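You operate a simulated robot arm through the tools that you are given. There is no shell and no other tool. Be economical: measure what you need, move in short steps, check, and stop when the job is done.

The job below is to be done with a simulated robot arm. You get a single attempt, and the scene is never put back.

JOB
Make off the cable at the terminal box.
Fine: tail pushed home, gland nut and terminal screw tight, screwdriver back.
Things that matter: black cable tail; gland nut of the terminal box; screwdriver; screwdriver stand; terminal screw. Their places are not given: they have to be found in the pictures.

Only the result counts: the job must be done as asked and must still hold three seconds after the hand-in. Knocking over, shifting, dropping, spilling or breaking anything else fails it.

ROBOT AND FRAMES
A 6-joint arm with a two-finger parallel gripper, fixed in place. Base frame: the origin is at the foot of the arm, x ahead of it, y to its left, z up; the work surface is at about z = 90. Units: cm, rad, N and s.
With the tool pointing down near the work surface it reaches from about 24 to 64 cm from the base axis. Its first joint turns from -1.152 to 1.152 rad. Payload 2.7 kg.
Tool frame: the origin (TCP) lies between the finger pads and is the grasp point; the fingertips stand 2.3 cm ahead of it; z points along the fingers, y is the line along which they close. The gripper opens to 9.4 cm. The fingers are 3.8 cm wide and 1 cm thick; the gripper's body (5.4 by 9.6 cm) begins 3.9 cm behind the TCP.
Orientation is that of the tool frame in the base frame, as a unit quaternion [x, y, z, w]. With the fingers straight down and closing along the base's y, the tool's x points along the base's -x, its y along +y and its z along -z.

CONTROLS
- The arm moves only by the tool apply_moves. Its argument "plan" is a list of rows, each an object (a shift or turn left out is 0, a gripper value left out holds the last) with "slide": the shift along the base's x, y, z in mm, a list of three; "rotation": the turn, a rotation vector about the base's x, y, z in degrees, a list of three. In form: [{"slide": [dx, dy, dz], "rotation": [wx, wy, wz]}, ...]. A call has 1 to 10 rows; each row is the pose to reach, as a shift and turn from the pose commanded when the call began. "grip" is the gripper command, from -1 (shut) to 1 (fully open), values between in proportion, set as the call begins (left out, the last holds). Each row takes 0.2 s and may step no farther than 5 cm and 0.15 rad from the row before; otherwise, or with a gripper value out of range, the whole call is refused. A pose out of reach is approached as far as the arm can. The call stops where the force on the tool passes 70 N (or 10 N more than at its start, if that is more) or the arm is blocked; 0.2 s more then pass. The fingers move at their own pace (about 4.5 cm/s each) and stop on an object; they squeeze with about 23 N. The grip force told is the motor's: it shows also when the fingers shut on nothing. Time passes only in rows, and 0.2 s behind the last, so rows that repeat a pose let the fingers close. It gives the time, the measured TCP pose, the force on the tool (base axes), the opening and the grip force at its end, in the units of the frame above (readings bear some noise), with the torque about the TCP (base axes, N m) and any sound that the robot's microphone picked up, and new pictures: "views" is both (left out), scene, wrist or none.
- Cameras (640 x 400 px; columns grow to the right, rows downward): "scene" is fixed at [7.07, -42.36, 143.02]; the picture's right is [0.83, -0.56, 0.00], its down [-0.19, -0.27, -0.94] and it looks along [0.53, 0.78, -0.33] (base axes); focal length 326 px, centre (320, 200). "wrist" rides on the gripper at [8.6, 1.6, -7.5] in the tool frame; the picture's right is [-0.18, 0.98, 0.00], its down [-0.58, -0.11, -0.81] and it looks along [-0.79, -0.15, 0.59] (tool axes); focal length 243 px, centre (320, 200).
- point_at(camera, pixels): there is no depth. For up to 12 entries [column, row, z] of the newest picture of that camera ("zoom" is the newest enlarged one), the place [x, y] in the base frame at which the ray of that pixel passes the height z, good to about 0.3 cm. The clock stands still meanwhile.
- enlarge(camera, box): a new picture of the part [left, top, right, bottom] of that camera's present view, enlarged. The clock stands still meanwhile.
- finish_job(): hands the job in; it is judged then, once.

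Go step by step. Measure first, check grasps and placings, and put right what went wrong. The budget is 80 turns and 200 pictures, counting those below and the enlarged ones. Unless the task says otherwise, let go and move clear before handing in, and close with one line.

The tools are called after "Emit:" by a JSON object that holds its "op" and its "data". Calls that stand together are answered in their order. apply_moves: Moves the arm, as the interface text tells. Its arguments: {"type":"object","properties":{"plan":{"type":"array","items":{"type":"object","properties":{"slide":{"type":"array","items":{"type":"number"}},"rotation":{"type":"array","items":{"type":"number"}}}}},"grip":{"type":"number"},"views":{"type":"string","enum":["both","scene","wrist","none"]}},"required":["plan"]} The other tools are called the same way: point_at (camera, pixels) gives the place at which the rays of pixels pass given heights; enlarge (camera, box) takes an enlarged picture of a part of a camera's view; finish_job () hands the job in.

At the start:

```text
time_s: 0.0
ee_pos: [33.58, 12.57, 129.72]
ee_rot: [0.0, 1.0, 0.0, -0.001]
wrist_force: [-0.3, 0.8, 0.6]
wrist_torque: [-0.01, -0.01, 0.03]
width: 9.41
grasp_force: 0.0
```

scene: 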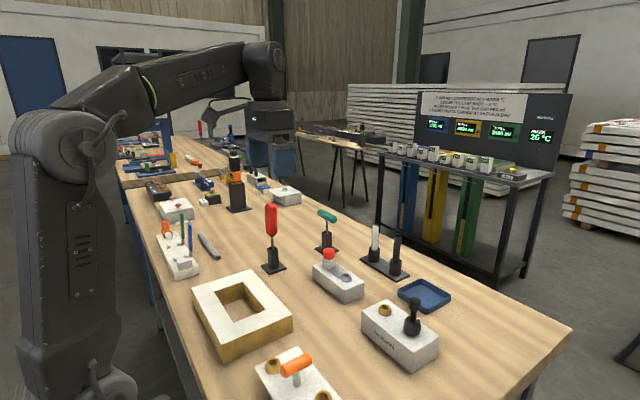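
wrist: 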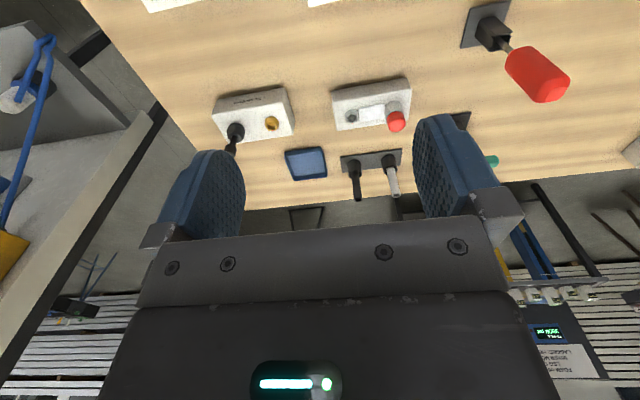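

The scene shows several boxes and tools on the bench; I'll enlarge the likely areas to identify the terminal box, screwdriver and stand.

Emit:
{"op": "enlarge", "data": {"camera": "scene", "box": [240, 190, 460, 400]}}

Emit:
{"op": "enlarge", "data": {"camera": "scene", "box": [120, 130, 340, 290]}}

Emit:
{"op": "enlarge", "data": {"camera": "wrist", "box": [190, 60, 440, 215]}}

```text
1.90 times, centred on (350, 295) of scene
```

zoom: 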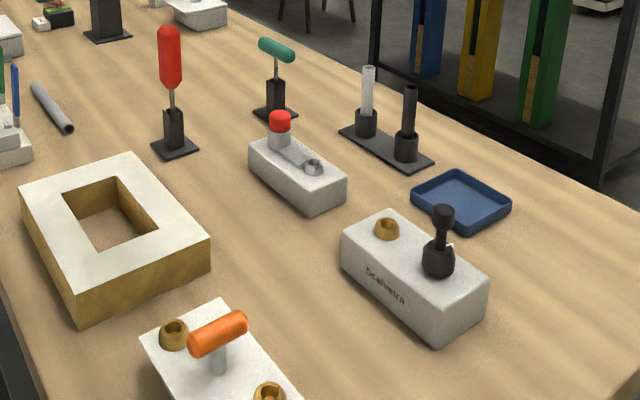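

```text
2.50 times, centred on (230, 210) of scene
```

zoom: 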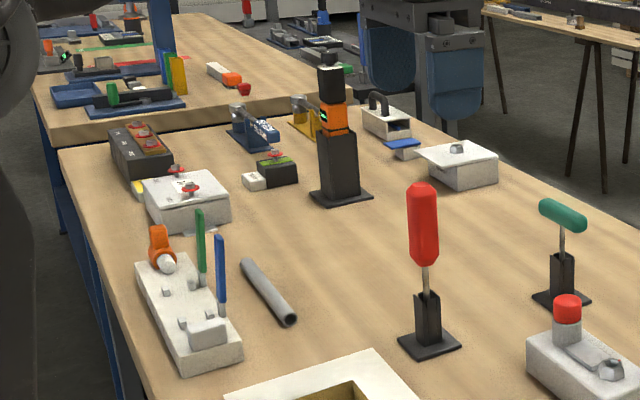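

```text
2.56 times, centred on (315, 138) of wrist
```

zoom: 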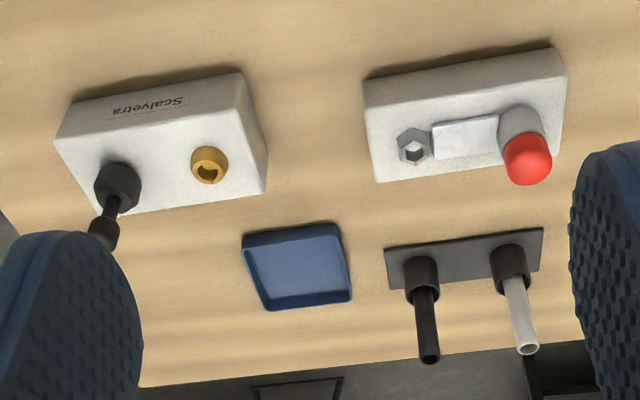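

The Scalvetra box has a black part and a brass one; a neighbour has a grey hex nut and a red cap; there are black and white rods in a twin stand. I'll locate these, and move closer to look.

Emit:
{"op": "point_at", "data": {"camera": "scene", "pixels": [[412, 331, 95], [385, 310, 95], [345, 275, 95], [328, 255, 97], [375, 262, 91], [396, 275, 91], [424, 296, 90], [273, 267, 90], [326, 249, 90], [295, 365, 95], [240, 310, 95], [180, 265, 94]]}}

Emit:
{"op": "enlarge", "data": {"camera": "scene", "box": [350, 280, 450, 380]}}

Emit:
{"op": "enlarge", "data": {"camera": "scene", "box": [300, 220, 420, 310]}}

Emit:
{"op": "enlarge", "data": {"camera": "scene", "box": [240, 330, 350, 400]}}

```text
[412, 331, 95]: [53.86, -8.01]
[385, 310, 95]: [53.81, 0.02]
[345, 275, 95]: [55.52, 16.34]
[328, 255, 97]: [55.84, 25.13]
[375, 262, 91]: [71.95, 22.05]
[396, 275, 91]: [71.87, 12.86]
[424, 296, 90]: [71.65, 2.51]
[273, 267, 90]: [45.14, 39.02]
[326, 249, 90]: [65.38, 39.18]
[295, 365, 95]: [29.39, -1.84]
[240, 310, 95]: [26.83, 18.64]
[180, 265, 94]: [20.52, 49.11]
```

```text
4.00 times, centred on (400, 330) of scene
```

zoom: 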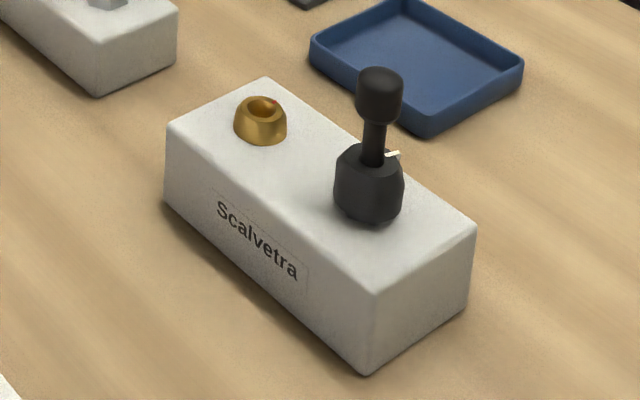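

```text
4.44 times, centred on (360, 265) of scene
```

zoom: 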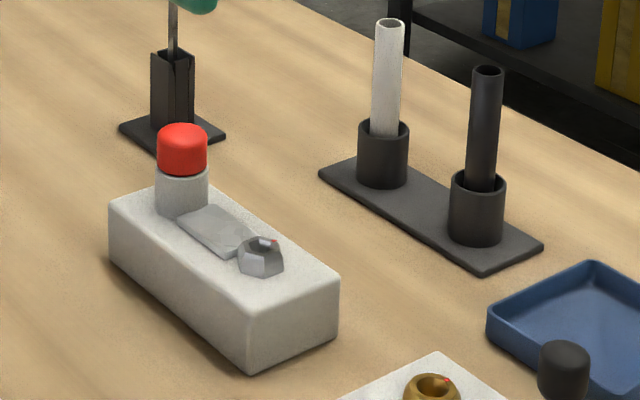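

```text
5.71 times, centred on (295, 365) of scene
```

zoom: 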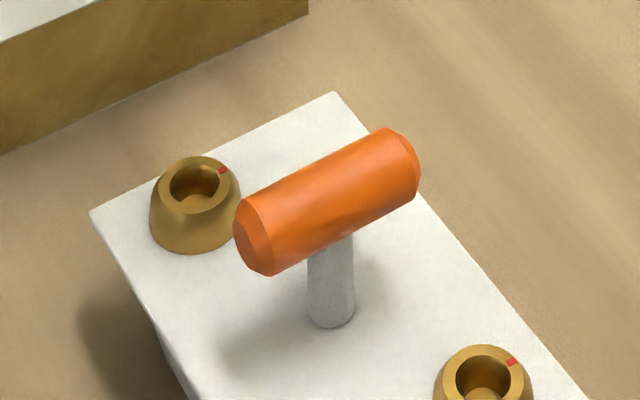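

The Scalvetra box has a black hex nut with a black tail standing through it and a brass slotted/recessed screw with a red mark: that's the terminal box. I'll move for a closer wrist view.

Emit:
{"op": "apply_moves", "data": {"plan": [{"slide": [0, -40, -25]}, {"slide": [0, -80, -60]}, {"slide": [0, -120, -100]}, {"slide": [0, -150, -140]}, {"slide": [0, -150, -140]}], "views": "both"}}

```text
refused: row 2 steps farther than a row can; nothing moved
```

Emit:
{"op": "apply_moves", "data": {"plan": [{"slide": [0, -35, -30]}, {"slide": [0, -70, -60]}, {"slide": [0, -105, -90]}, {"slide": [0, -135, -120]}, {"slide": [0, -160, -145]}, {"slide": [0, -160, -145]}], "views": "both"}}

```text
time_s: 1.4
ee_pos: [33.52, -3.47, 115.22]
ee_rot: [0.0, 1.0, 0.0, 0.0]
wrist_force: [0.5, -0.4, 0.4]
wrist_torque: [0.01, -0.01, 0.04]
width: 9.42
grasp_force: 0.1
```

scene: 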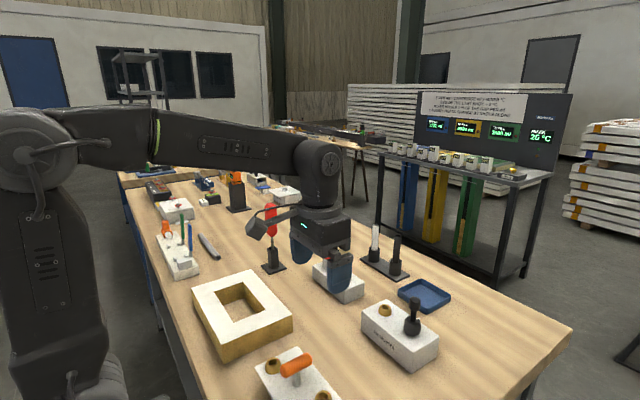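
wrist: 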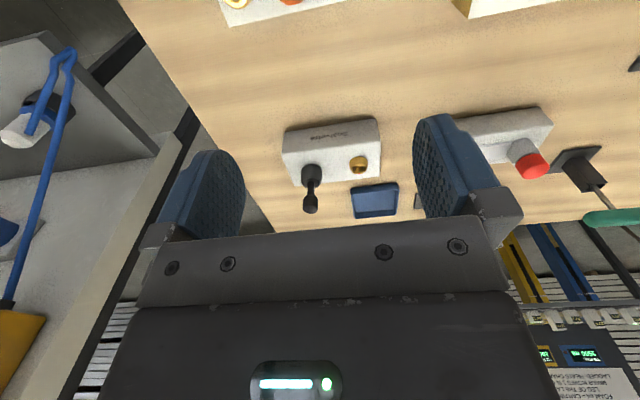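

The wrist view is upside down (down = world up) and shows box, nut (311,173), tail bulb (311,205), screw (358,164). I'll enlarge it for details.

Emit:
{"op": "enlarge", "data": {"camera": "wrist", "box": [260, 110, 400, 220]}}

Emit:
{"op": "enlarge", "data": {"camera": "scene", "box": [380, 285, 440, 345]}}

Emit:
{"op": "point_at", "data": {"camera": "wrist", "pixels": [[311, 182, 96], [358, 168, 96], [311, 175, 98], [311, 208, 103], [311, 208, 102], [311, 208, 101], [283, 160, 95], [381, 150, 95], [293, 187, 95], [380, 180, 95]]}}

Emit:
{"op": "point_at", "data": {"camera": "scene", "pixels": [[413, 334, 95], [385, 315, 95], [413, 298, 100], [413, 298, 101], [413, 298, 102], [413, 298, 103], [392, 373, 90], [362, 331, 90]]}}

```text
3.64 times, centred on (330, 165) of wrist
```

zoom: 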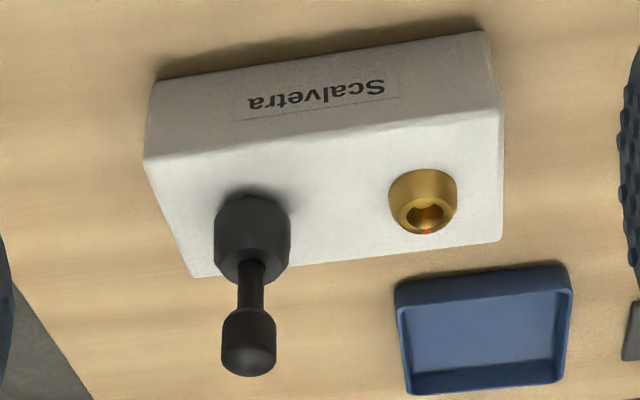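

```text
6.67 times, centred on (410, 315) of scene
```

zoom: 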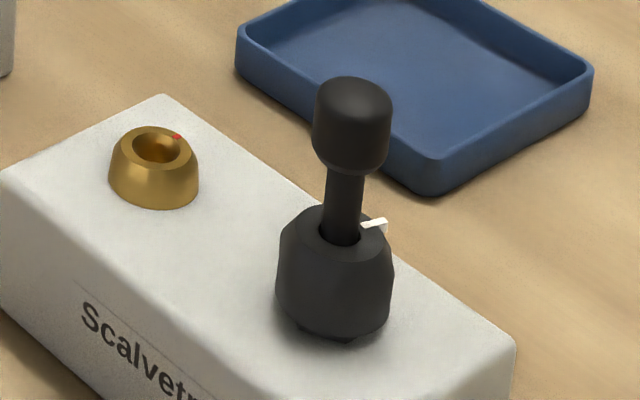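

```text
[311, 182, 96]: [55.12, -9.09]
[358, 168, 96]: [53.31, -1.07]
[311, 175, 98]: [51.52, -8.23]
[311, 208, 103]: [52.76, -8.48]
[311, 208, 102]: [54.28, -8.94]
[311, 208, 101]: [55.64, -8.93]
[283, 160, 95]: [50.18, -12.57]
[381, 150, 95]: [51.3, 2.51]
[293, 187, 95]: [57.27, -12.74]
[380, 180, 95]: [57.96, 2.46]
```

```text
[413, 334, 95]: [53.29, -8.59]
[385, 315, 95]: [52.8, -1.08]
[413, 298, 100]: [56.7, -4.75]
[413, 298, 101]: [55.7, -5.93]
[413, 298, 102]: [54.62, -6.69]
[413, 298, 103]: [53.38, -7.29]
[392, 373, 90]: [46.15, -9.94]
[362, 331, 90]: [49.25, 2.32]
```

I'll triangulate nut top, bulb top and screw top with more accurate pixels.

Emit:
{"op": "point_at", "data": {"camera": "wrist", "pixels": [[310.7, 183, 97], [310.7, 183, 98], [310, 209, 101], [310, 209, 102], [310, 209, 103], [358.8, 168.5, 95], [358.8, 168.5, 96], [358.8, 168.5, 97]]}}

Emit:
{"op": "point_at", "data": {"camera": "scene", "pixels": [[413.5, 320, 97], [413.5, 320, 98], [414.8, 298, 101], [414.8, 298, 102], [414.8, 298, 103], [385.5, 307, 95], [385.5, 307, 96], [385.5, 307, 97]]}}

```text
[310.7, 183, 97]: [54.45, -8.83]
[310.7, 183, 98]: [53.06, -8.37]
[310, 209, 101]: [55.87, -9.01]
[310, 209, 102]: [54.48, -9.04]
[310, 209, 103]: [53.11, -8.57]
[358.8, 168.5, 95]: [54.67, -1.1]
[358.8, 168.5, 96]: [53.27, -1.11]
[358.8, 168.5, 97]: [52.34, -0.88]
```

```text
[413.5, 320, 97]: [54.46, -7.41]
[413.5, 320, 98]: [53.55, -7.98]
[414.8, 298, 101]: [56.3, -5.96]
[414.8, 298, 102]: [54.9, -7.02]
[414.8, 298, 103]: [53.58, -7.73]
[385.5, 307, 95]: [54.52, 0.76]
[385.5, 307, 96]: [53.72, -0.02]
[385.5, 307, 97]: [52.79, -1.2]
```

Nut ≈ (53.4,-8.3), top z≈98; tail bulb top ≈103; screw ≈ (53,-1), top ≈96.8. I'll shut the fingers and hover over the tail to press it down with the fingertips.

Emit:
{"op": "apply_moves", "data": {"plan": [{"slide": [45, -12, 0]}, {"slide": [90, -24, 0]}, {"slide": [135, -36, 0]}, {"slide": [170, -48, 0]}, {"slide": [199, -48, -30]}, {"slide": [199, -48, -60]}, {"slide": [199, -48, -60]}], "grip": -1}}

```text
time_s: 3.0
ee_pos: [53.44, -8.25, 109.26]
ee_rot: [0.001, 1.0, -0.001, 0.0]
wrist_force: [-0.9, 1.1, 0.6]
wrist_torque: [-0.02, -0.02, -0.01]
width: 0.0
grasp_force: 22.9
```

scene: 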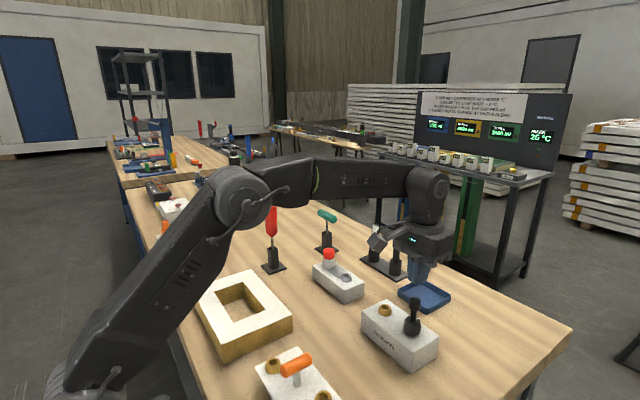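
wrist: 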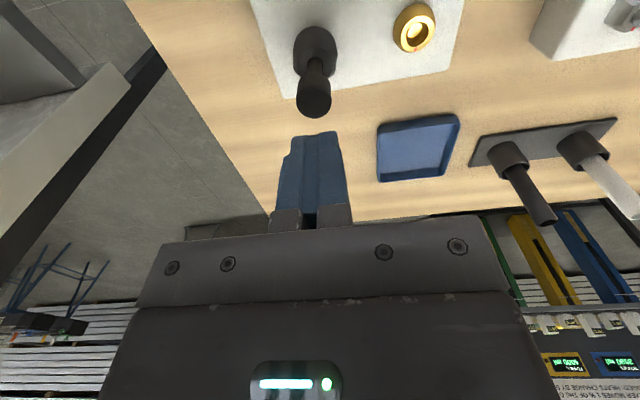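

Now closer: bulb top near (314,105), nut top (316,45), screw (415,28). I'll re-measure from here.

Emit:
{"op": "enlarge", "data": {"camera": "wrist", "box": [240, 0, 480, 150]}}

Emit:
{"op": "point_at", "data": {"camera": "wrist", "pixels": [[314, 104, 101], [314, 104, 102], [314, 104, 103], [316, 58, 97], [316, 58, 98], [417, 27, 96], [417, 27, 97]]}}

Emit:
{"op": "enlarge", "data": {"camera": "scene", "box": [380, 245, 460, 345]}}

```text
2.67 times, centred on (360, 75) of wrist
```

zoom: 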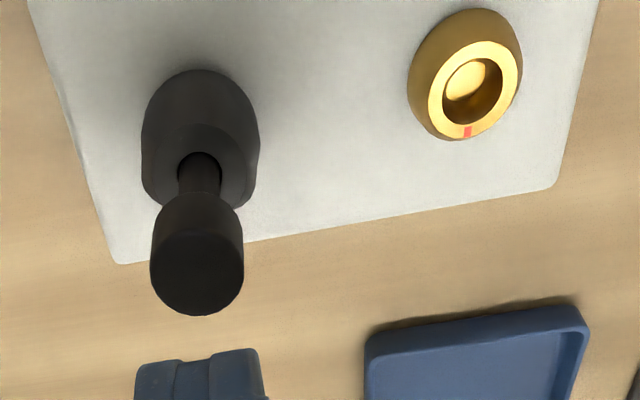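

```text
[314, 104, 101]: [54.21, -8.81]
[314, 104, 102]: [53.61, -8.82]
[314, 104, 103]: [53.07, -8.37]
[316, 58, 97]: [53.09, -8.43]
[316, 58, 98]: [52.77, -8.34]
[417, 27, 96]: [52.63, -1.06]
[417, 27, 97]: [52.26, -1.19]
```

```text
4.00 times, centred on (420, 295) of scene
```

zoom: 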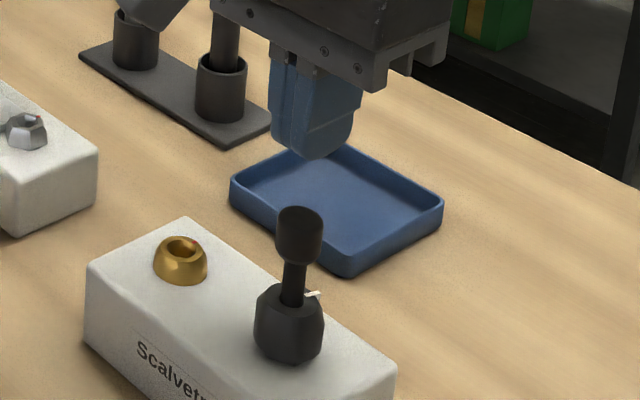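

Combined estimate: tail axis ≈ (53.0,-8.6), bulb top ≈ 103.5. I'll press down in small steps, watching force.

Emit:
{"op": "apply_moves", "data": {"plan": [{"slide": [-4, -3, -15]}, {"slide": [-4, -3, -25]}, {"slide": [-4, -3, -30]}, {"slide": [-4, -3, -34]}, {"slide": [-4, -3, -38]}, {"slide": [-4, -3, -42]}, {"slide": [-4, -3, -45]}]}}

```text
time_s: 4.6
ee_pos: [53.02, -8.64, 104.84]
ee_rot: [0.0, 1.0, 0.0, 0.0]
wrist_force: [-0.8, 0.3, 2.2]
wrist_torque: [0.01, 0.0, 0.0]
width: 0.0
grasp_force: 22.5
```

scene: 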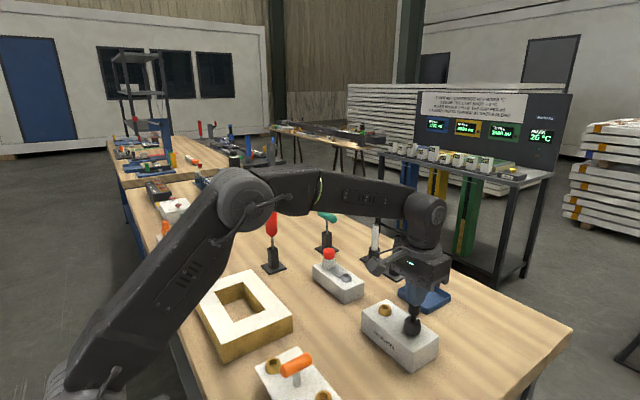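
wrist: 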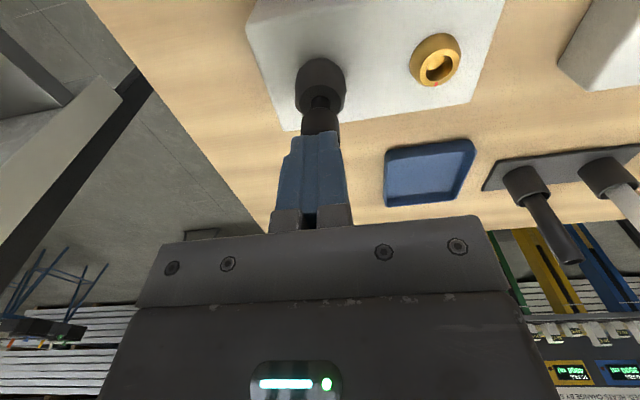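

Fingertips sit on the bulb (force 2 N just rising). Push on in steps.

Emit:
{"op": "apply_moves", "data": {"plan": [{"slide": [0, 0, -3]}, {"slide": [0, 0, -6]}, {"slide": [0, 0, -9]}, {"slide": [0, 0, -12]}, {"slide": [0, 0, -15]}]}}

```text
time_s: 5.8
ee_pos: [53.18, -8.64, 103.68]
ee_rot: [0.0, 1.0, -0.001, 0.003]
wrist_force: [-6.8, 2.4, 28.3]
wrist_torque: [0.05, 0.17, -0.24]
width: 0.01
grasp_force: 22.9
```

scene: 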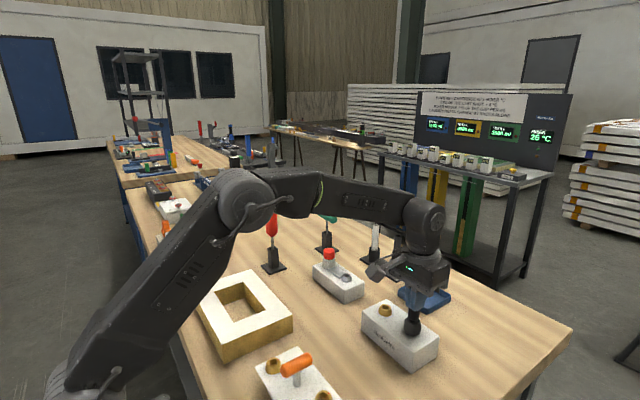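
wrist: 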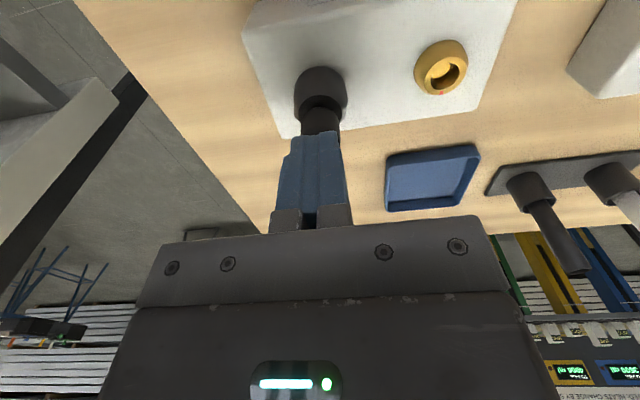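

Force 28 N and the neck has almost vanished; maybe it's seating. I'll push a bit more to see if it still yields.

Emit:
{"op": "apply_moves", "data": {"plan": [{"slide": [0, 0, -2]}, {"slide": [0, 0, -4]}, {"slide": [0, 0, -6]}], "views": "none"}}

Emit:
{"op": "enlarge", "data": {"camera": "wrist", "box": [270, 40, 380, 150]}}

Emit:
{"op": "enlarge", "data": {"camera": "scene", "box": [380, 270, 450, 350]}}

```text
time_s: 6.6
ee_pos: [53.04, -8.42, 103.74]
ee_rot: [0.001, 1.0, -0.001, 0.008]
wrist_force: [-22.7, 4.4, 58.1]
wrist_torque: [0.13, 0.57, -0.26]
width: 0.0
grasp_force: 23.5
```

```text
3.64 times, centred on (325, 95) of wrist
```

zoom: 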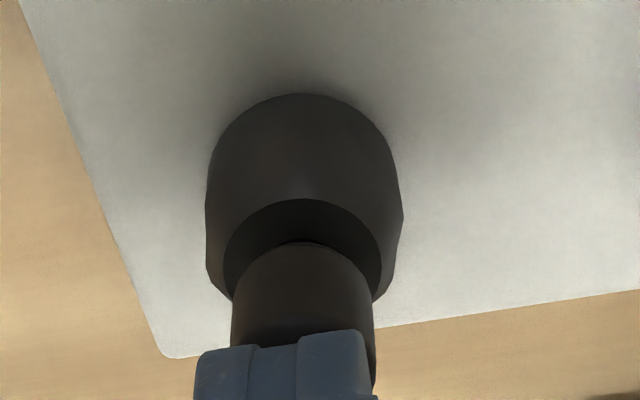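

```text
5.00 times, centred on (415, 310) of scene
```

zoom: 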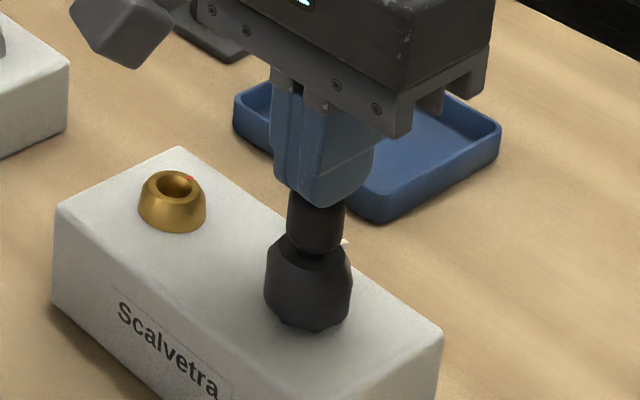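

The tail stopped hard (TCP 103.7 unchanged at 58 N): home. I'll lift, open partly and look at the nut.

Emit:
{"op": "apply_moves", "data": {"plan": [{"slide": [0, 0, 10]}, {"slide": [0, 0, 40]}, {"slide": [0, 0, 65]}, {"slide": [0, 0, 65]}], "grip": 0.15}}

Emit:
{"op": "enlarge", "data": {"camera": "wrist", "box": [240, 0, 480, 150]}}

Emit:
{"op": "enlarge", "data": {"camera": "scene", "box": [370, 280, 450, 350]}}

```text
time_s: 7.6
ee_pos: [53.15, -8.58, 109.03]
ee_rot: [0.001, 1.0, 0.0, 0.001]
wrist_force: [0.8, 0.0, -0.8]
wrist_torque: [0.02, -0.03, 0.0]
width: 5.41
grasp_force: 0.1
```

scene: 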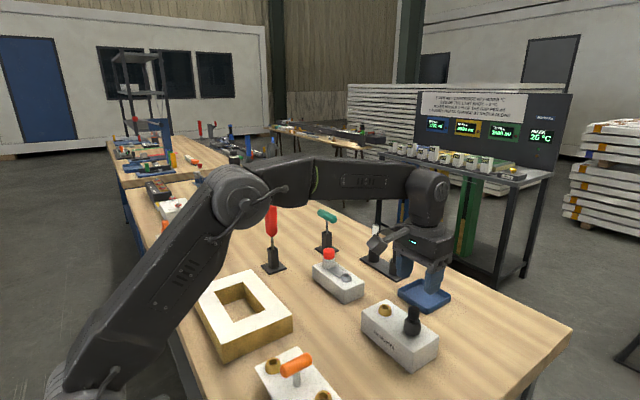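
wrist: 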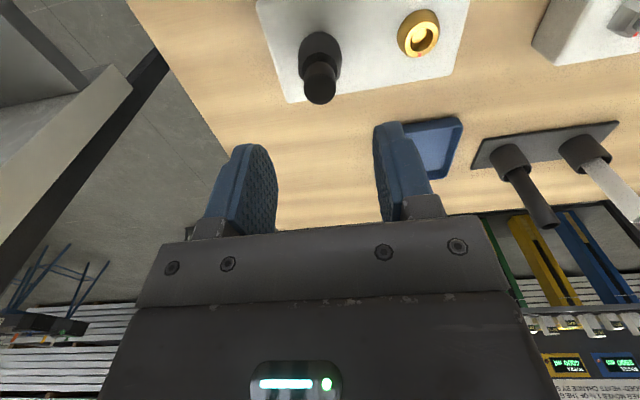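

```text
2.67 times, centred on (360, 75) of wrist
```

zoom: 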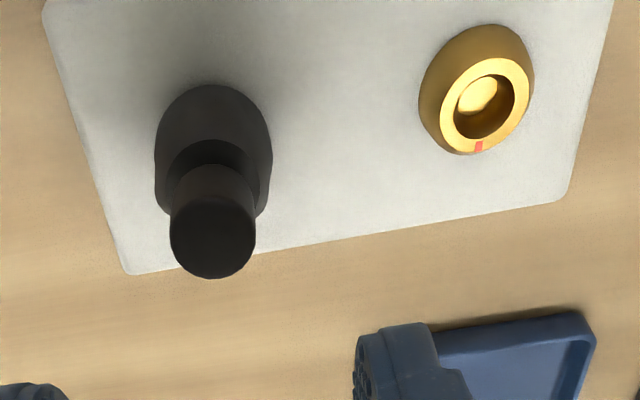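

```text
5.71 times, centred on (410, 315) of scene
```

zoom: 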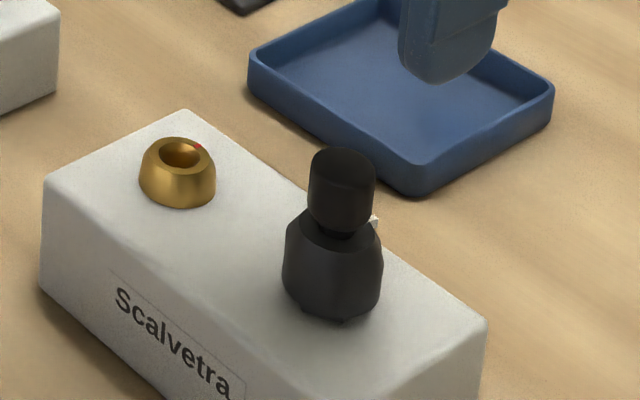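

Tail axis ≈ (52.9,-8.65), bulb top 101.4. I'll turn the gripper +64° up here so I have a long clockwise stroke.

Emit:
{"op": "apply_moves", "data": {"plan": [{"slide": [-2, -1, 0], "rotation": [0, 0, 8]}, {"slide": [-2, -1, 0], "rotation": [0, 0, 16]}, {"slide": [-2, -1, 0], "rotation": [0, 0, 24]}, {"slide": [-2, -1, 0], "rotation": [0, 0, 32]}, {"slide": [-2, -1, 0], "rotation": [0, 0, 40]}, {"slide": [-2, -1, 0], "rotation": [0, 0, 48]}, {"slide": [-2, -1, 0], "rotation": [0, 0, 56]}, {"slide": [-2, -1, 0], "rotation": [0, 0, 64]}, {"slide": [-2, -1, -20], "rotation": [0, 0, 64]}], "views": "both"}}

```text
time_s: 9.6
ee_pos: [52.87, -8.71, 107.11]
ee_rot: [-0.53, 0.848, 0.0, 0.0]
wrist_force: [-0.7, 0.0, 0.4]
wrist_torque: [-0.03, 0.01, 0.0]
width: 5.43
grasp_force: 0.1
```

scene: 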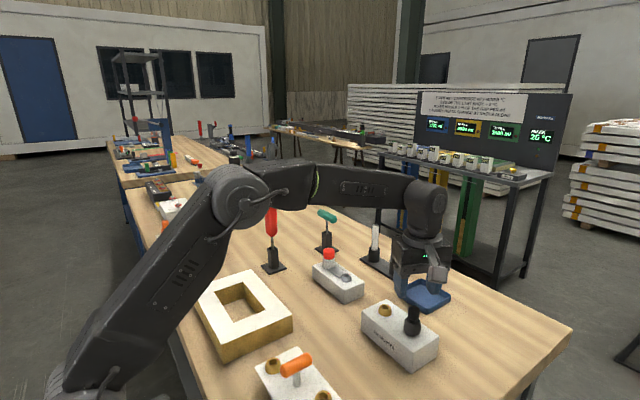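
wrist: 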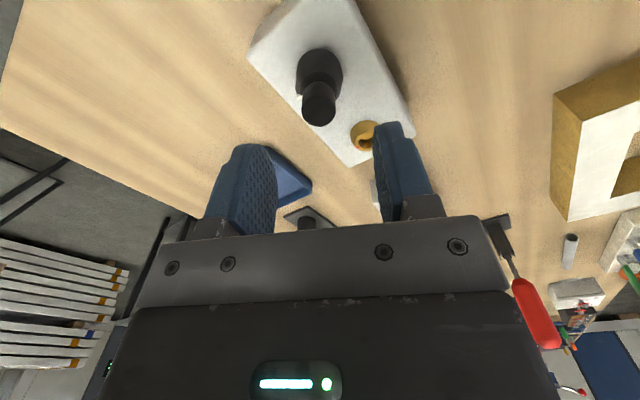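

Aligned; bulb (319,110) lies midway between the fingers. Descend around the nut.

Emit:
{"op": "apply_moves", "data": {"plan": [{"slide": [0, 1, -25]}, {"slide": [0, 1, -45]}, {"slide": [0, 1, -60]}, {"slide": [0, 1, -72]}, {"slide": [0, 1, -82]}, {"slide": [0, 1, -86]}], "views": "both"}}

Emit:
{"op": "enlarge", "data": {"camera": "scene", "box": [370, 280, 450, 350]}}

```text
time_s: 11.0
ee_pos: [52.85, -8.44, 98.6]
ee_rot: [-0.529, 0.849, 0.001, 0.0]
wrist_force: [-0.4, 0.7, -0.5]
wrist_torque: [0.02, 0.01, -0.01]
width: 5.4
grasp_force: 0.0
```

scene: 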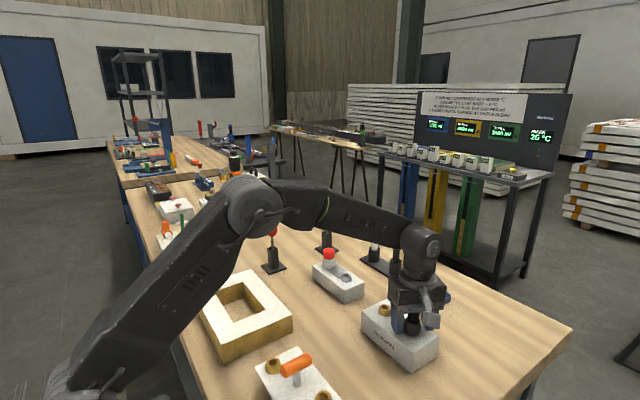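
wrist: 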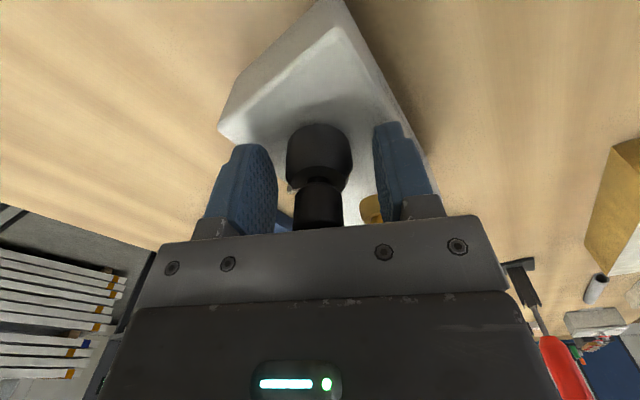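

```text
5.71 times, centred on (410, 315) of scene
```

zoom: 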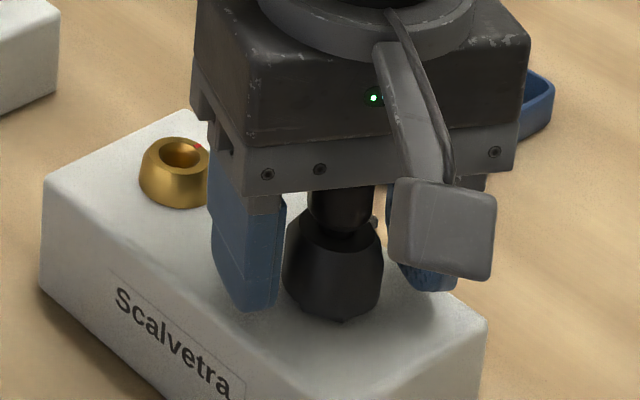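

The nut lies between the fingers. Close on it.

Emit:
{"op": "apply_moves", "data": {"plan": [{"slide": [0, 0, 0]}, {"slide": [0, 0, 0]}, {"slide": [0, 0, 0]}], "grip": -1, "views": "wrist"}}

```text
time_s: 11.8
ee_pos: [52.94, -8.73, 98.57]
ee_rot: [-0.529, 0.849, 0.0, 0.001]
wrist_force: [12.9, -4.3, -6.2]
wrist_torque: [0.0, -0.29, -0.04]
width: 3.42
grasp_force: 44.7
```

wrist: 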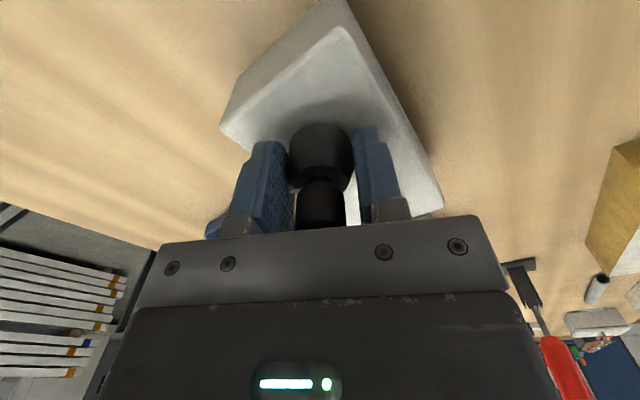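

Gripped (3.42 cm) with a slight lateral load; I'll shift 1.5 mm in +x to relax it and start turning clockwise.

Emit:
{"op": "apply_moves", "data": {"plan": [{"slide": [1.5, -0.6, 0]}, {"slide": [1.5, -0.6, 0], "rotation": [0, 0, -6]}, {"slide": [1.5, -0.6, 0], "rotation": [0, 0, -12]}, {"slide": [1.5, -0.6, 0], "rotation": [0, 0, -18]}, {"slide": [1.5, -0.6, 0], "rotation": [0, 0, -24]}], "views": "wrist"}}

Emit:
{"op": "enlarge", "data": {"camera": "scene", "box": [370, 280, 450, 350]}}

```text
time_s: 13.0
ee_pos: [52.74, -8.49, 98.52]
ee_rot: [-0.341, 0.94, 0.001, -0.001]
wrist_force: [-8.0, 4.6, -6.3]
wrist_torque: [0.23, -0.18, 0.09]
width: 3.4
grasp_force: 44.8
```

wrist: 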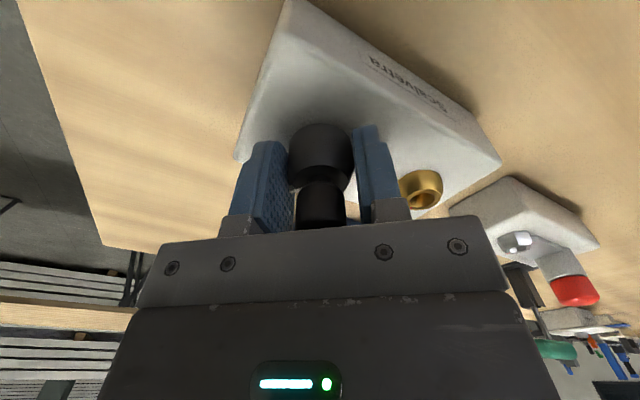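

```text
5.71 times, centred on (410, 315) of scene
```

zoom: 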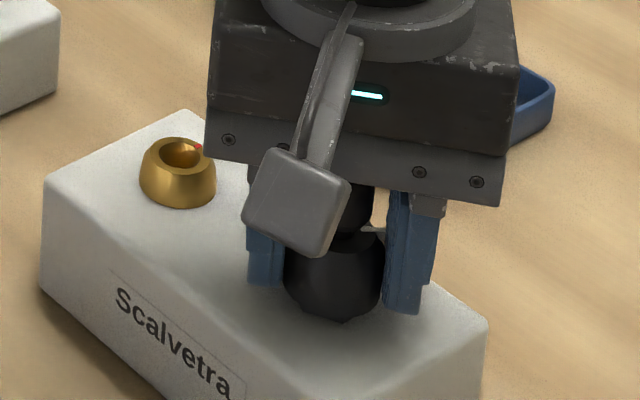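

Torque is small, width constant; nut seems to turn with the hand. Continue clockwise.

Emit:
{"op": "apply_moves", "data": {"plan": [{"rotation": [0, 0, -8]}, {"rotation": [0, 0, -16]}, {"rotation": [0, 0, -24]}, {"rotation": [0, 0, -32]}, {"rotation": [0, 0, -40]}, {"rotation": [0, 0, -48]}, {"rotation": [0, 0, -56]}, {"rotation": [0, 0, -64]}], "views": "wrist"}}

Emit:
{"op": "enlarge", "data": {"camera": "scene", "box": [370, 280, 450, 350]}}

```text
time_s: 14.8
ee_pos: [52.91, -8.31, 98.56]
ee_rot: [0.21, 0.978, 0.001, 0.001]
wrist_force: [-15.5, 18.9, -7.0]
wrist_torque: [-0.49, -0.74, 0.05]
width: 3.38
grasp_force: 45.2
```

wrist: 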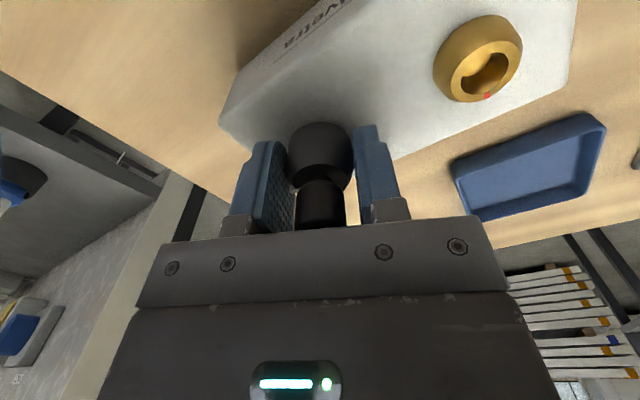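

```text
5.71 times, centred on (410, 315) of scene
```

zoom: 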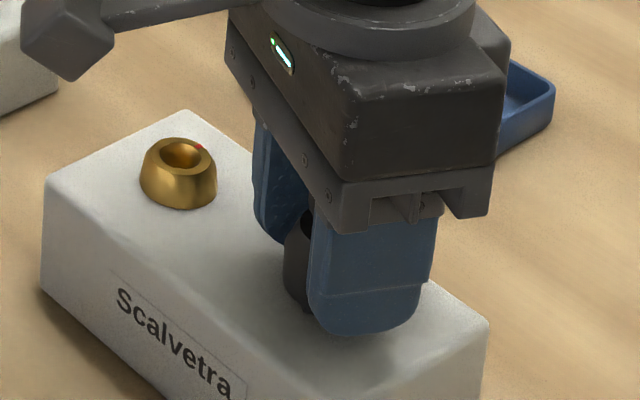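

Lateral load (-15,19) N says the nut axis is ~2 mm toward -x,+y; I correct that and continue the stroke.

Emit:
{"op": "apply_moves", "data": {"plan": [{"slide": [-1.2, 2.2, 0]}, {"slide": [-1.2, 2.2, 0], "rotation": [0, 0, -8]}, {"slide": [-1.2, 2.2, 0], "rotation": [0, 0, -16]}, {"slide": [-1.2, 2.2, 0], "rotation": [0, 0, -24]}, {"slide": [-1.2, 2.2, 0], "rotation": [0, 0, -32]}, {"slide": [-1.2, 2.2, 0], "rotation": [0, 0, -40]}, {"slide": [-1.2, 2.2, 0], "rotation": [0, 0, -48]}], "views": "wrist"}}

```text
time_s: 16.4
ee_pos: [52.92, -8.37, 98.7]
ee_rot: [0.589, 0.808, 0.0, 0.001]
wrist_force: [2.3, 4.7, -6.4]
wrist_torque: [-0.25, 0.37, 0.56]
width: 3.44
grasp_force: 45.1
```

wrist: 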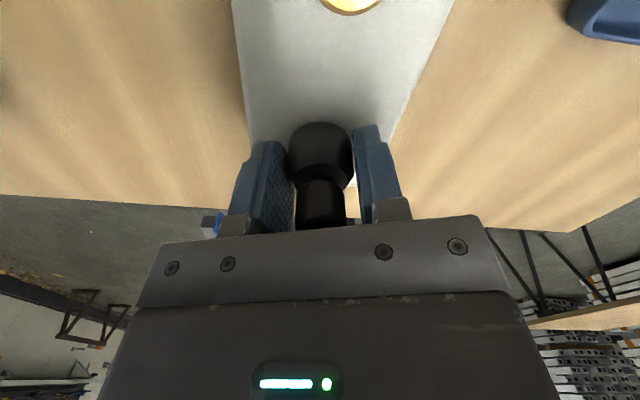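

Torque about z has risen to 0.56 N m: the nut is biting. Turn further in small steps.

Emit:
{"op": "apply_moves", "data": {"plan": [{"rotation": [0, 0, -6]}, {"rotation": [0, 0, -12]}, {"rotation": [0, 0, -18]}], "views": "wrist"}}

```text
time_s: 17.2
ee_pos: [52.9, -8.41, 98.72]
ee_rot: [0.707, 0.707, 0.001, 0.002]
wrist_force: [4.8, 1.6, -0.3]
wrist_torque: [-0.15, 0.37, 1.06]
width: 3.43
grasp_force: 45.3
```

wrist: 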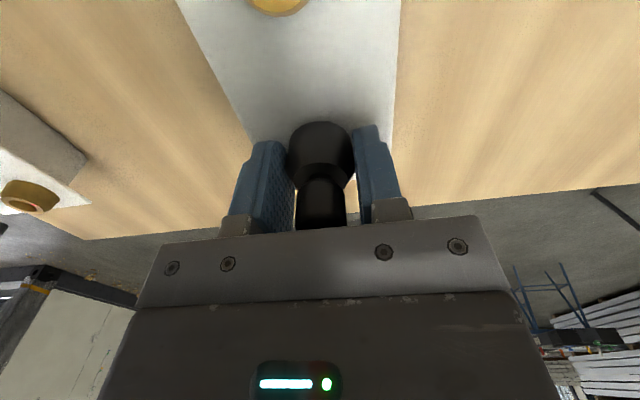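

Torque 1.06 N m and rising with the nut following. Continue.

Emit:
{"op": "apply_moves", "data": {"plan": [{"rotation": [0, 0, -6]}, {"rotation": [0, 0, -12]}, {"rotation": [0, 0, -18]}, {"rotation": [0, 0, -18]}], "views": "wrist"}}

Emit:
{"op": "enlarge", "data": {"camera": "wrist", "box": [240, 100, 400, 240]}}

```text
time_s: 18.2
ee_pos: [52.98, -8.4, 98.6]
ee_rot: [0.81, 0.586, 0.002, 0.002]
wrist_force: [20.7, 2.3, 1.7]
wrist_torque: [-0.1, 0.17, 0.23]
width: 3.43
grasp_force: 45.2
```

wrist: 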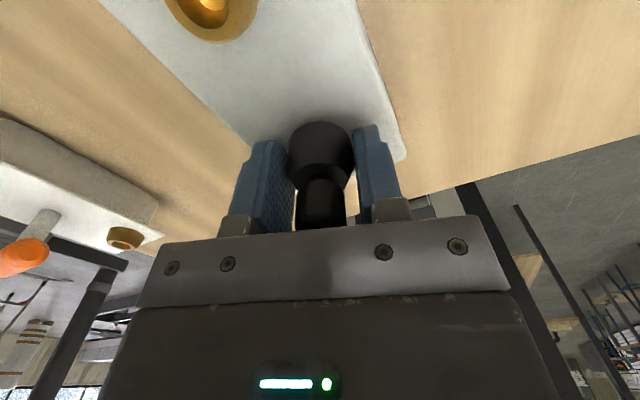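

```text
2.86 times, centred on (320, 170) of wrist
```

zoom: 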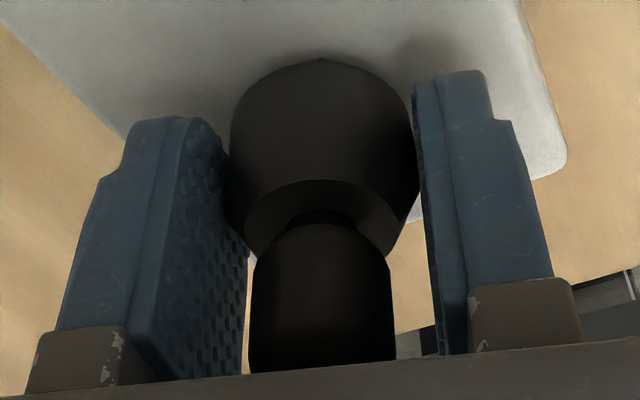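

Torque dropped to 0.23: either the fingers slipped, or a stop was passed. I'll re-grip: open, turn back +64°, close and test again.

Emit:
{"op": "apply_moves", "data": {"plan": [{}, {}, {"rotation": [0, 0, 8]}, {"rotation": [0, 0, 16]}, {"rotation": [0, 0, 24]}, {"rotation": [0, 0, 32]}, {"rotation": [0, 0, 40]}, {"rotation": [0, 0, 48]}, {"rotation": [0, 0, 56]}, {"rotation": [0, 0, 64]}], "grip": 0.05, "views": "wrist"}}

Emit:
{"op": "enlarge", "data": {"camera": "scene", "box": [370, 280, 450, 350]}}

Emit:
{"op": "enlarge", "data": {"camera": "wrist", "box": [240, 100, 400, 240]}}

```text
time_s: 20.4
ee_pos: [52.8, -8.39, 98.57]
ee_rot: [0.374, 0.928, 0.0, 0.0]
wrist_force: [0.0, -0.4, -0.2]
wrist_torque: [0.01, 0.02, -0.01]
width: 4.93
grasp_force: 0.0
```

wrist: 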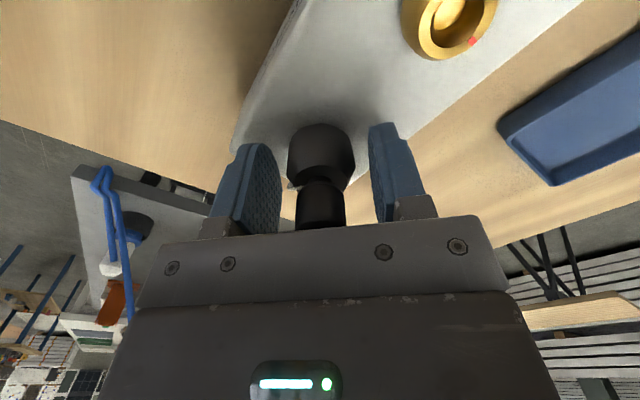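

```text
5.71 times, centred on (410, 315) of scene
```

zoom: 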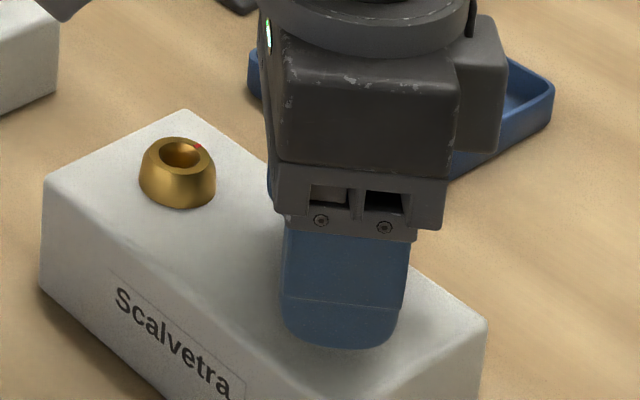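

```text
2.86 times, centred on (320, 170) of wrist
```

zoom: 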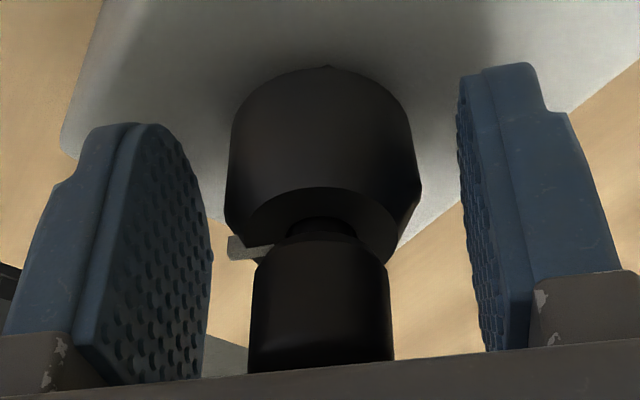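

The grey tab on the nut has turned about 130° clockwise, so the nut followed for the most part. Re-grip and test torque.

Emit:
{"op": "apply_moves", "data": {"plan": [{}, {}, {}, {"rotation": [0, 0, -6]}, {"rotation": [0, 0, -12]}, {"rotation": [0, 0, -18]}], "grip": -1, "views": "wrist"}}

Emit:
{"op": "enlarge", "data": {"camera": "wrist", "box": [240, 100, 400, 240]}}

```text
time_s: 21.8
ee_pos: [53.0, -8.28, 98.46]
ee_rot: [0.516, 0.857, 0.0, 0.0]
wrist_force: [3.0, 2.1, -1.1]
wrist_torque: [-0.57, 0.36, 0.86]
width: 3.45
grasp_force: 44.9
```

wrist: 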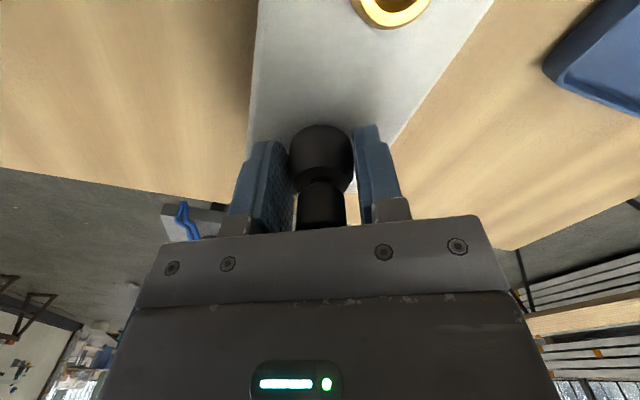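

```text
2.86 times, centred on (320, 170) of wrist
```

zoom: 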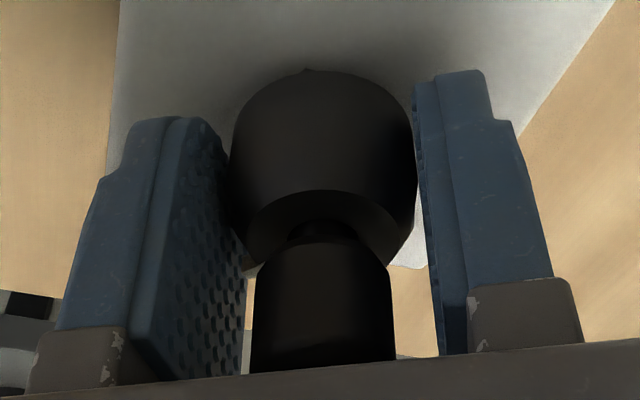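

Nut tab appears to stay put at about -115° while torque rises: likely at its stop. One more squeeze further to see the peak torque.

Emit:
{"op": "apply_moves", "data": {"plan": [{"rotation": [0, 0, -4]}, {"rotation": [0, 0, -8]}], "views": "none"}}

Emit:
{"op": "enlarge", "data": {"camera": "wrist", "box": [240, 100, 400, 240]}}

```text
time_s: 22.4
ee_pos: [52.94, -8.24, 98.64]
ee_rot: [0.574, 0.819, 0.0, 0.0]
wrist_force: [9.5, 8.6, -3.2]
wrist_torque: [-0.28, 0.39, 0.71]
width: 3.5
grasp_force: 44.5
```

```text
2.86 times, centred on (320, 170) of wrist
```

zoom: 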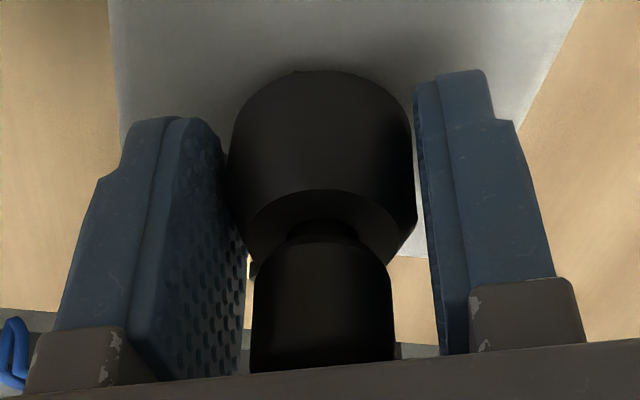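

Width rises as the hand cams over the hex: the nut resists at a stop. I'll open, lift and look at the nut.

Emit:
{"op": "apply_moves", "data": {"plan": [{}, {}, {"slide": [0, 0, 30]}, {"slide": [0, 0, 70]}, {"slide": [-40, 0, 90]}, {"slide": [-80, 0, 100]}, {"slide": [-120, 0, 100]}], "grip": 0.05, "views": "scene"}}

Emit:
{"op": "enlarge", "data": {"camera": "scene", "box": [380, 285, 440, 345]}}

Emit:
{"op": "enlarge", "data": {"camera": "wrist", "box": [0, 0, 640, 400]}}

```text
time_s: 24.0
ee_pos: [40.87, -8.37, 108.54]
ee_rot: [0.574, 0.819, 0.0, 0.0]
wrist_force: [-0.7, -0.1, -0.7]
wrist_torque: [-0.01, -0.03, 0.03]
width: 4.95
grasp_force: 0.0
```

scene: 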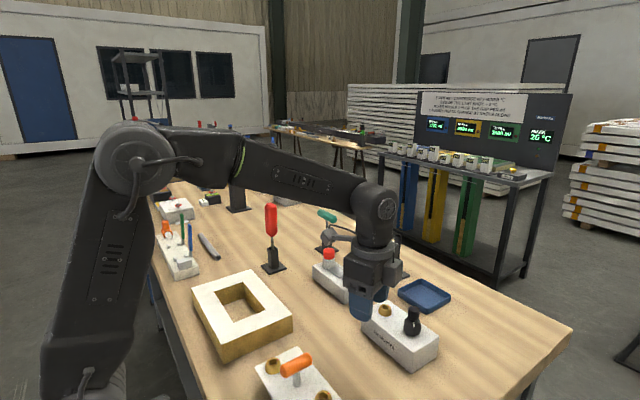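

```text
6.67 times, centred on (410, 315) of scene
```

zoom: 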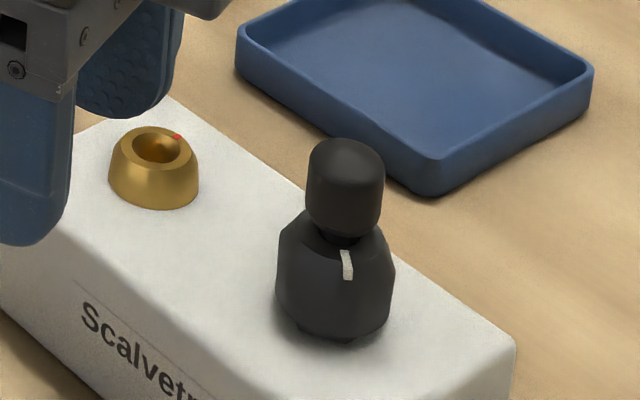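

```text
1.00 times, centred on (320, 200) of wrist (not enlarged: the box is as wide or as high as the picture)
```

zoom: 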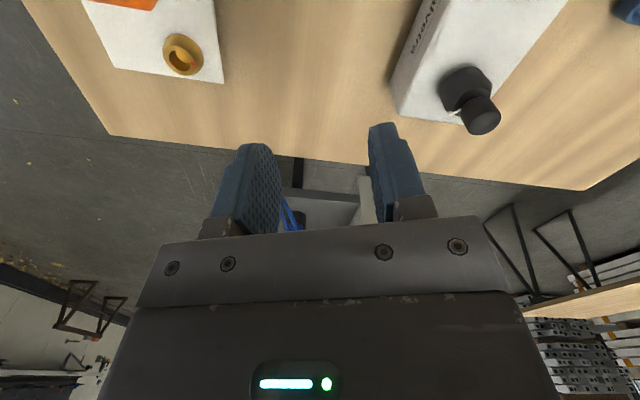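

The white mark now faces the scene camera: the nut has turned ~140° clockwise. Let me look closer at its hex orientation to make one firmer tightening on the flats.

Emit:
{"op": "enlarge", "data": {"camera": "scene", "box": [396, 300, 430, 340]}}

Emit:
{"op": "enlarge", "data": {"camera": "wrist", "box": [400, 40, 540, 150]}}

```text
10.00 times, centred on (413, 320) of scene
```

zoom: 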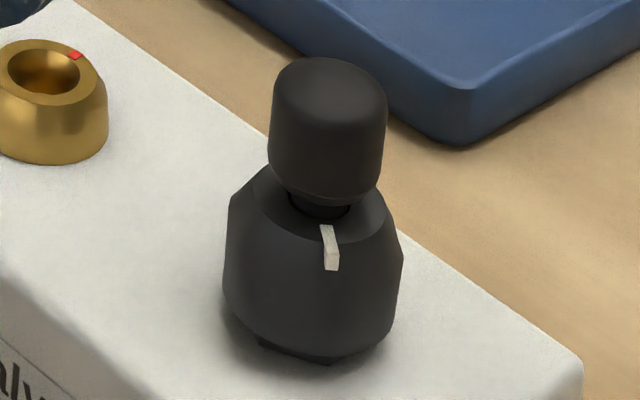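

```text
3.64 times, centred on (470, 95) of wrist
```

zoom: 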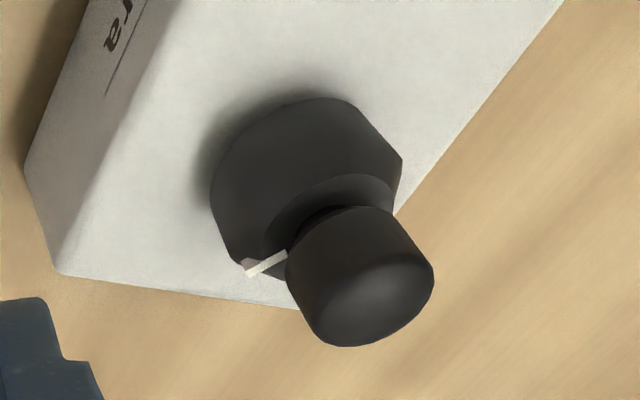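

I'll do one more firm stroke: return above the nut, turn +30°, descend slightly deeper, close, then turn in small steps.

Emit:
{"op": "apply_moves", "data": {"plan": [{"slide": [40, 0, 0], "rotation": [0, 0, 8]}, {"slide": [80, 0, 0], "rotation": [0, 0, 16]}, {"slide": [120, 0, -10], "rotation": [0, 0, 24]}, {"slide": [120, 0, -40], "rotation": [0, 0, 30]}, {"slide": [120, 0, -70], "rotation": [0, 0, 30]}, {"slide": [120, 0, -95], "rotation": [0, 0, 30]}, {"slide": [120, 0, -104], "rotation": [0, 0, 30]}], "views": "wrist"}}

Emit:
{"op": "apply_moves", "data": {"plan": [{}, {}, {}], "grip": -1, "views": "wrist"}}

```text
time_s: 25.6
ee_pos: [53.03, -8.21, 98.21]
ee_rot: [0.342, 0.94, 0.0, -0.001]
wrist_force: [-0.2, -0.4, 0.4]
wrist_torque: [0.01, -0.02, -0.01]
width: 4.94
grasp_force: 0.0
```

wrist: 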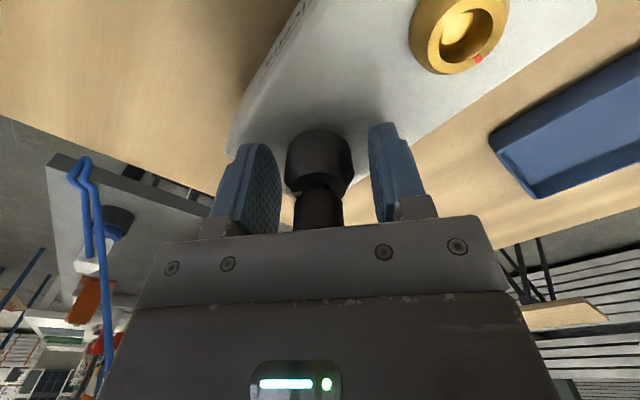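

```text
time_s: 26.4
ee_pos: [52.84, -8.41, 98.17]
ee_rot: [0.343, 0.939, 0.0, -0.001]
wrist_force: [-7.4, -5.9, -2.8]
wrist_torque: [0.08, -0.13, -0.02]
width: 3.48
grasp_force: 44.7
```

wrist: 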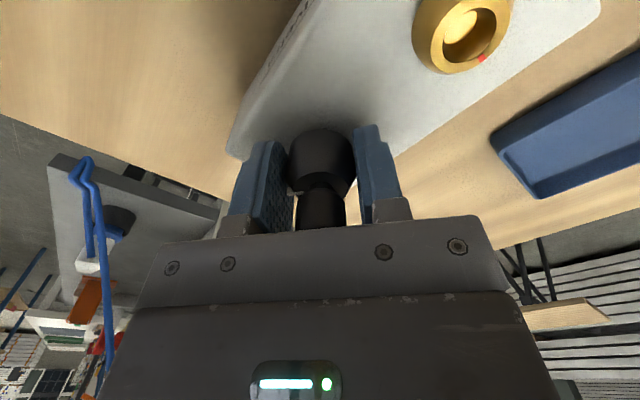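

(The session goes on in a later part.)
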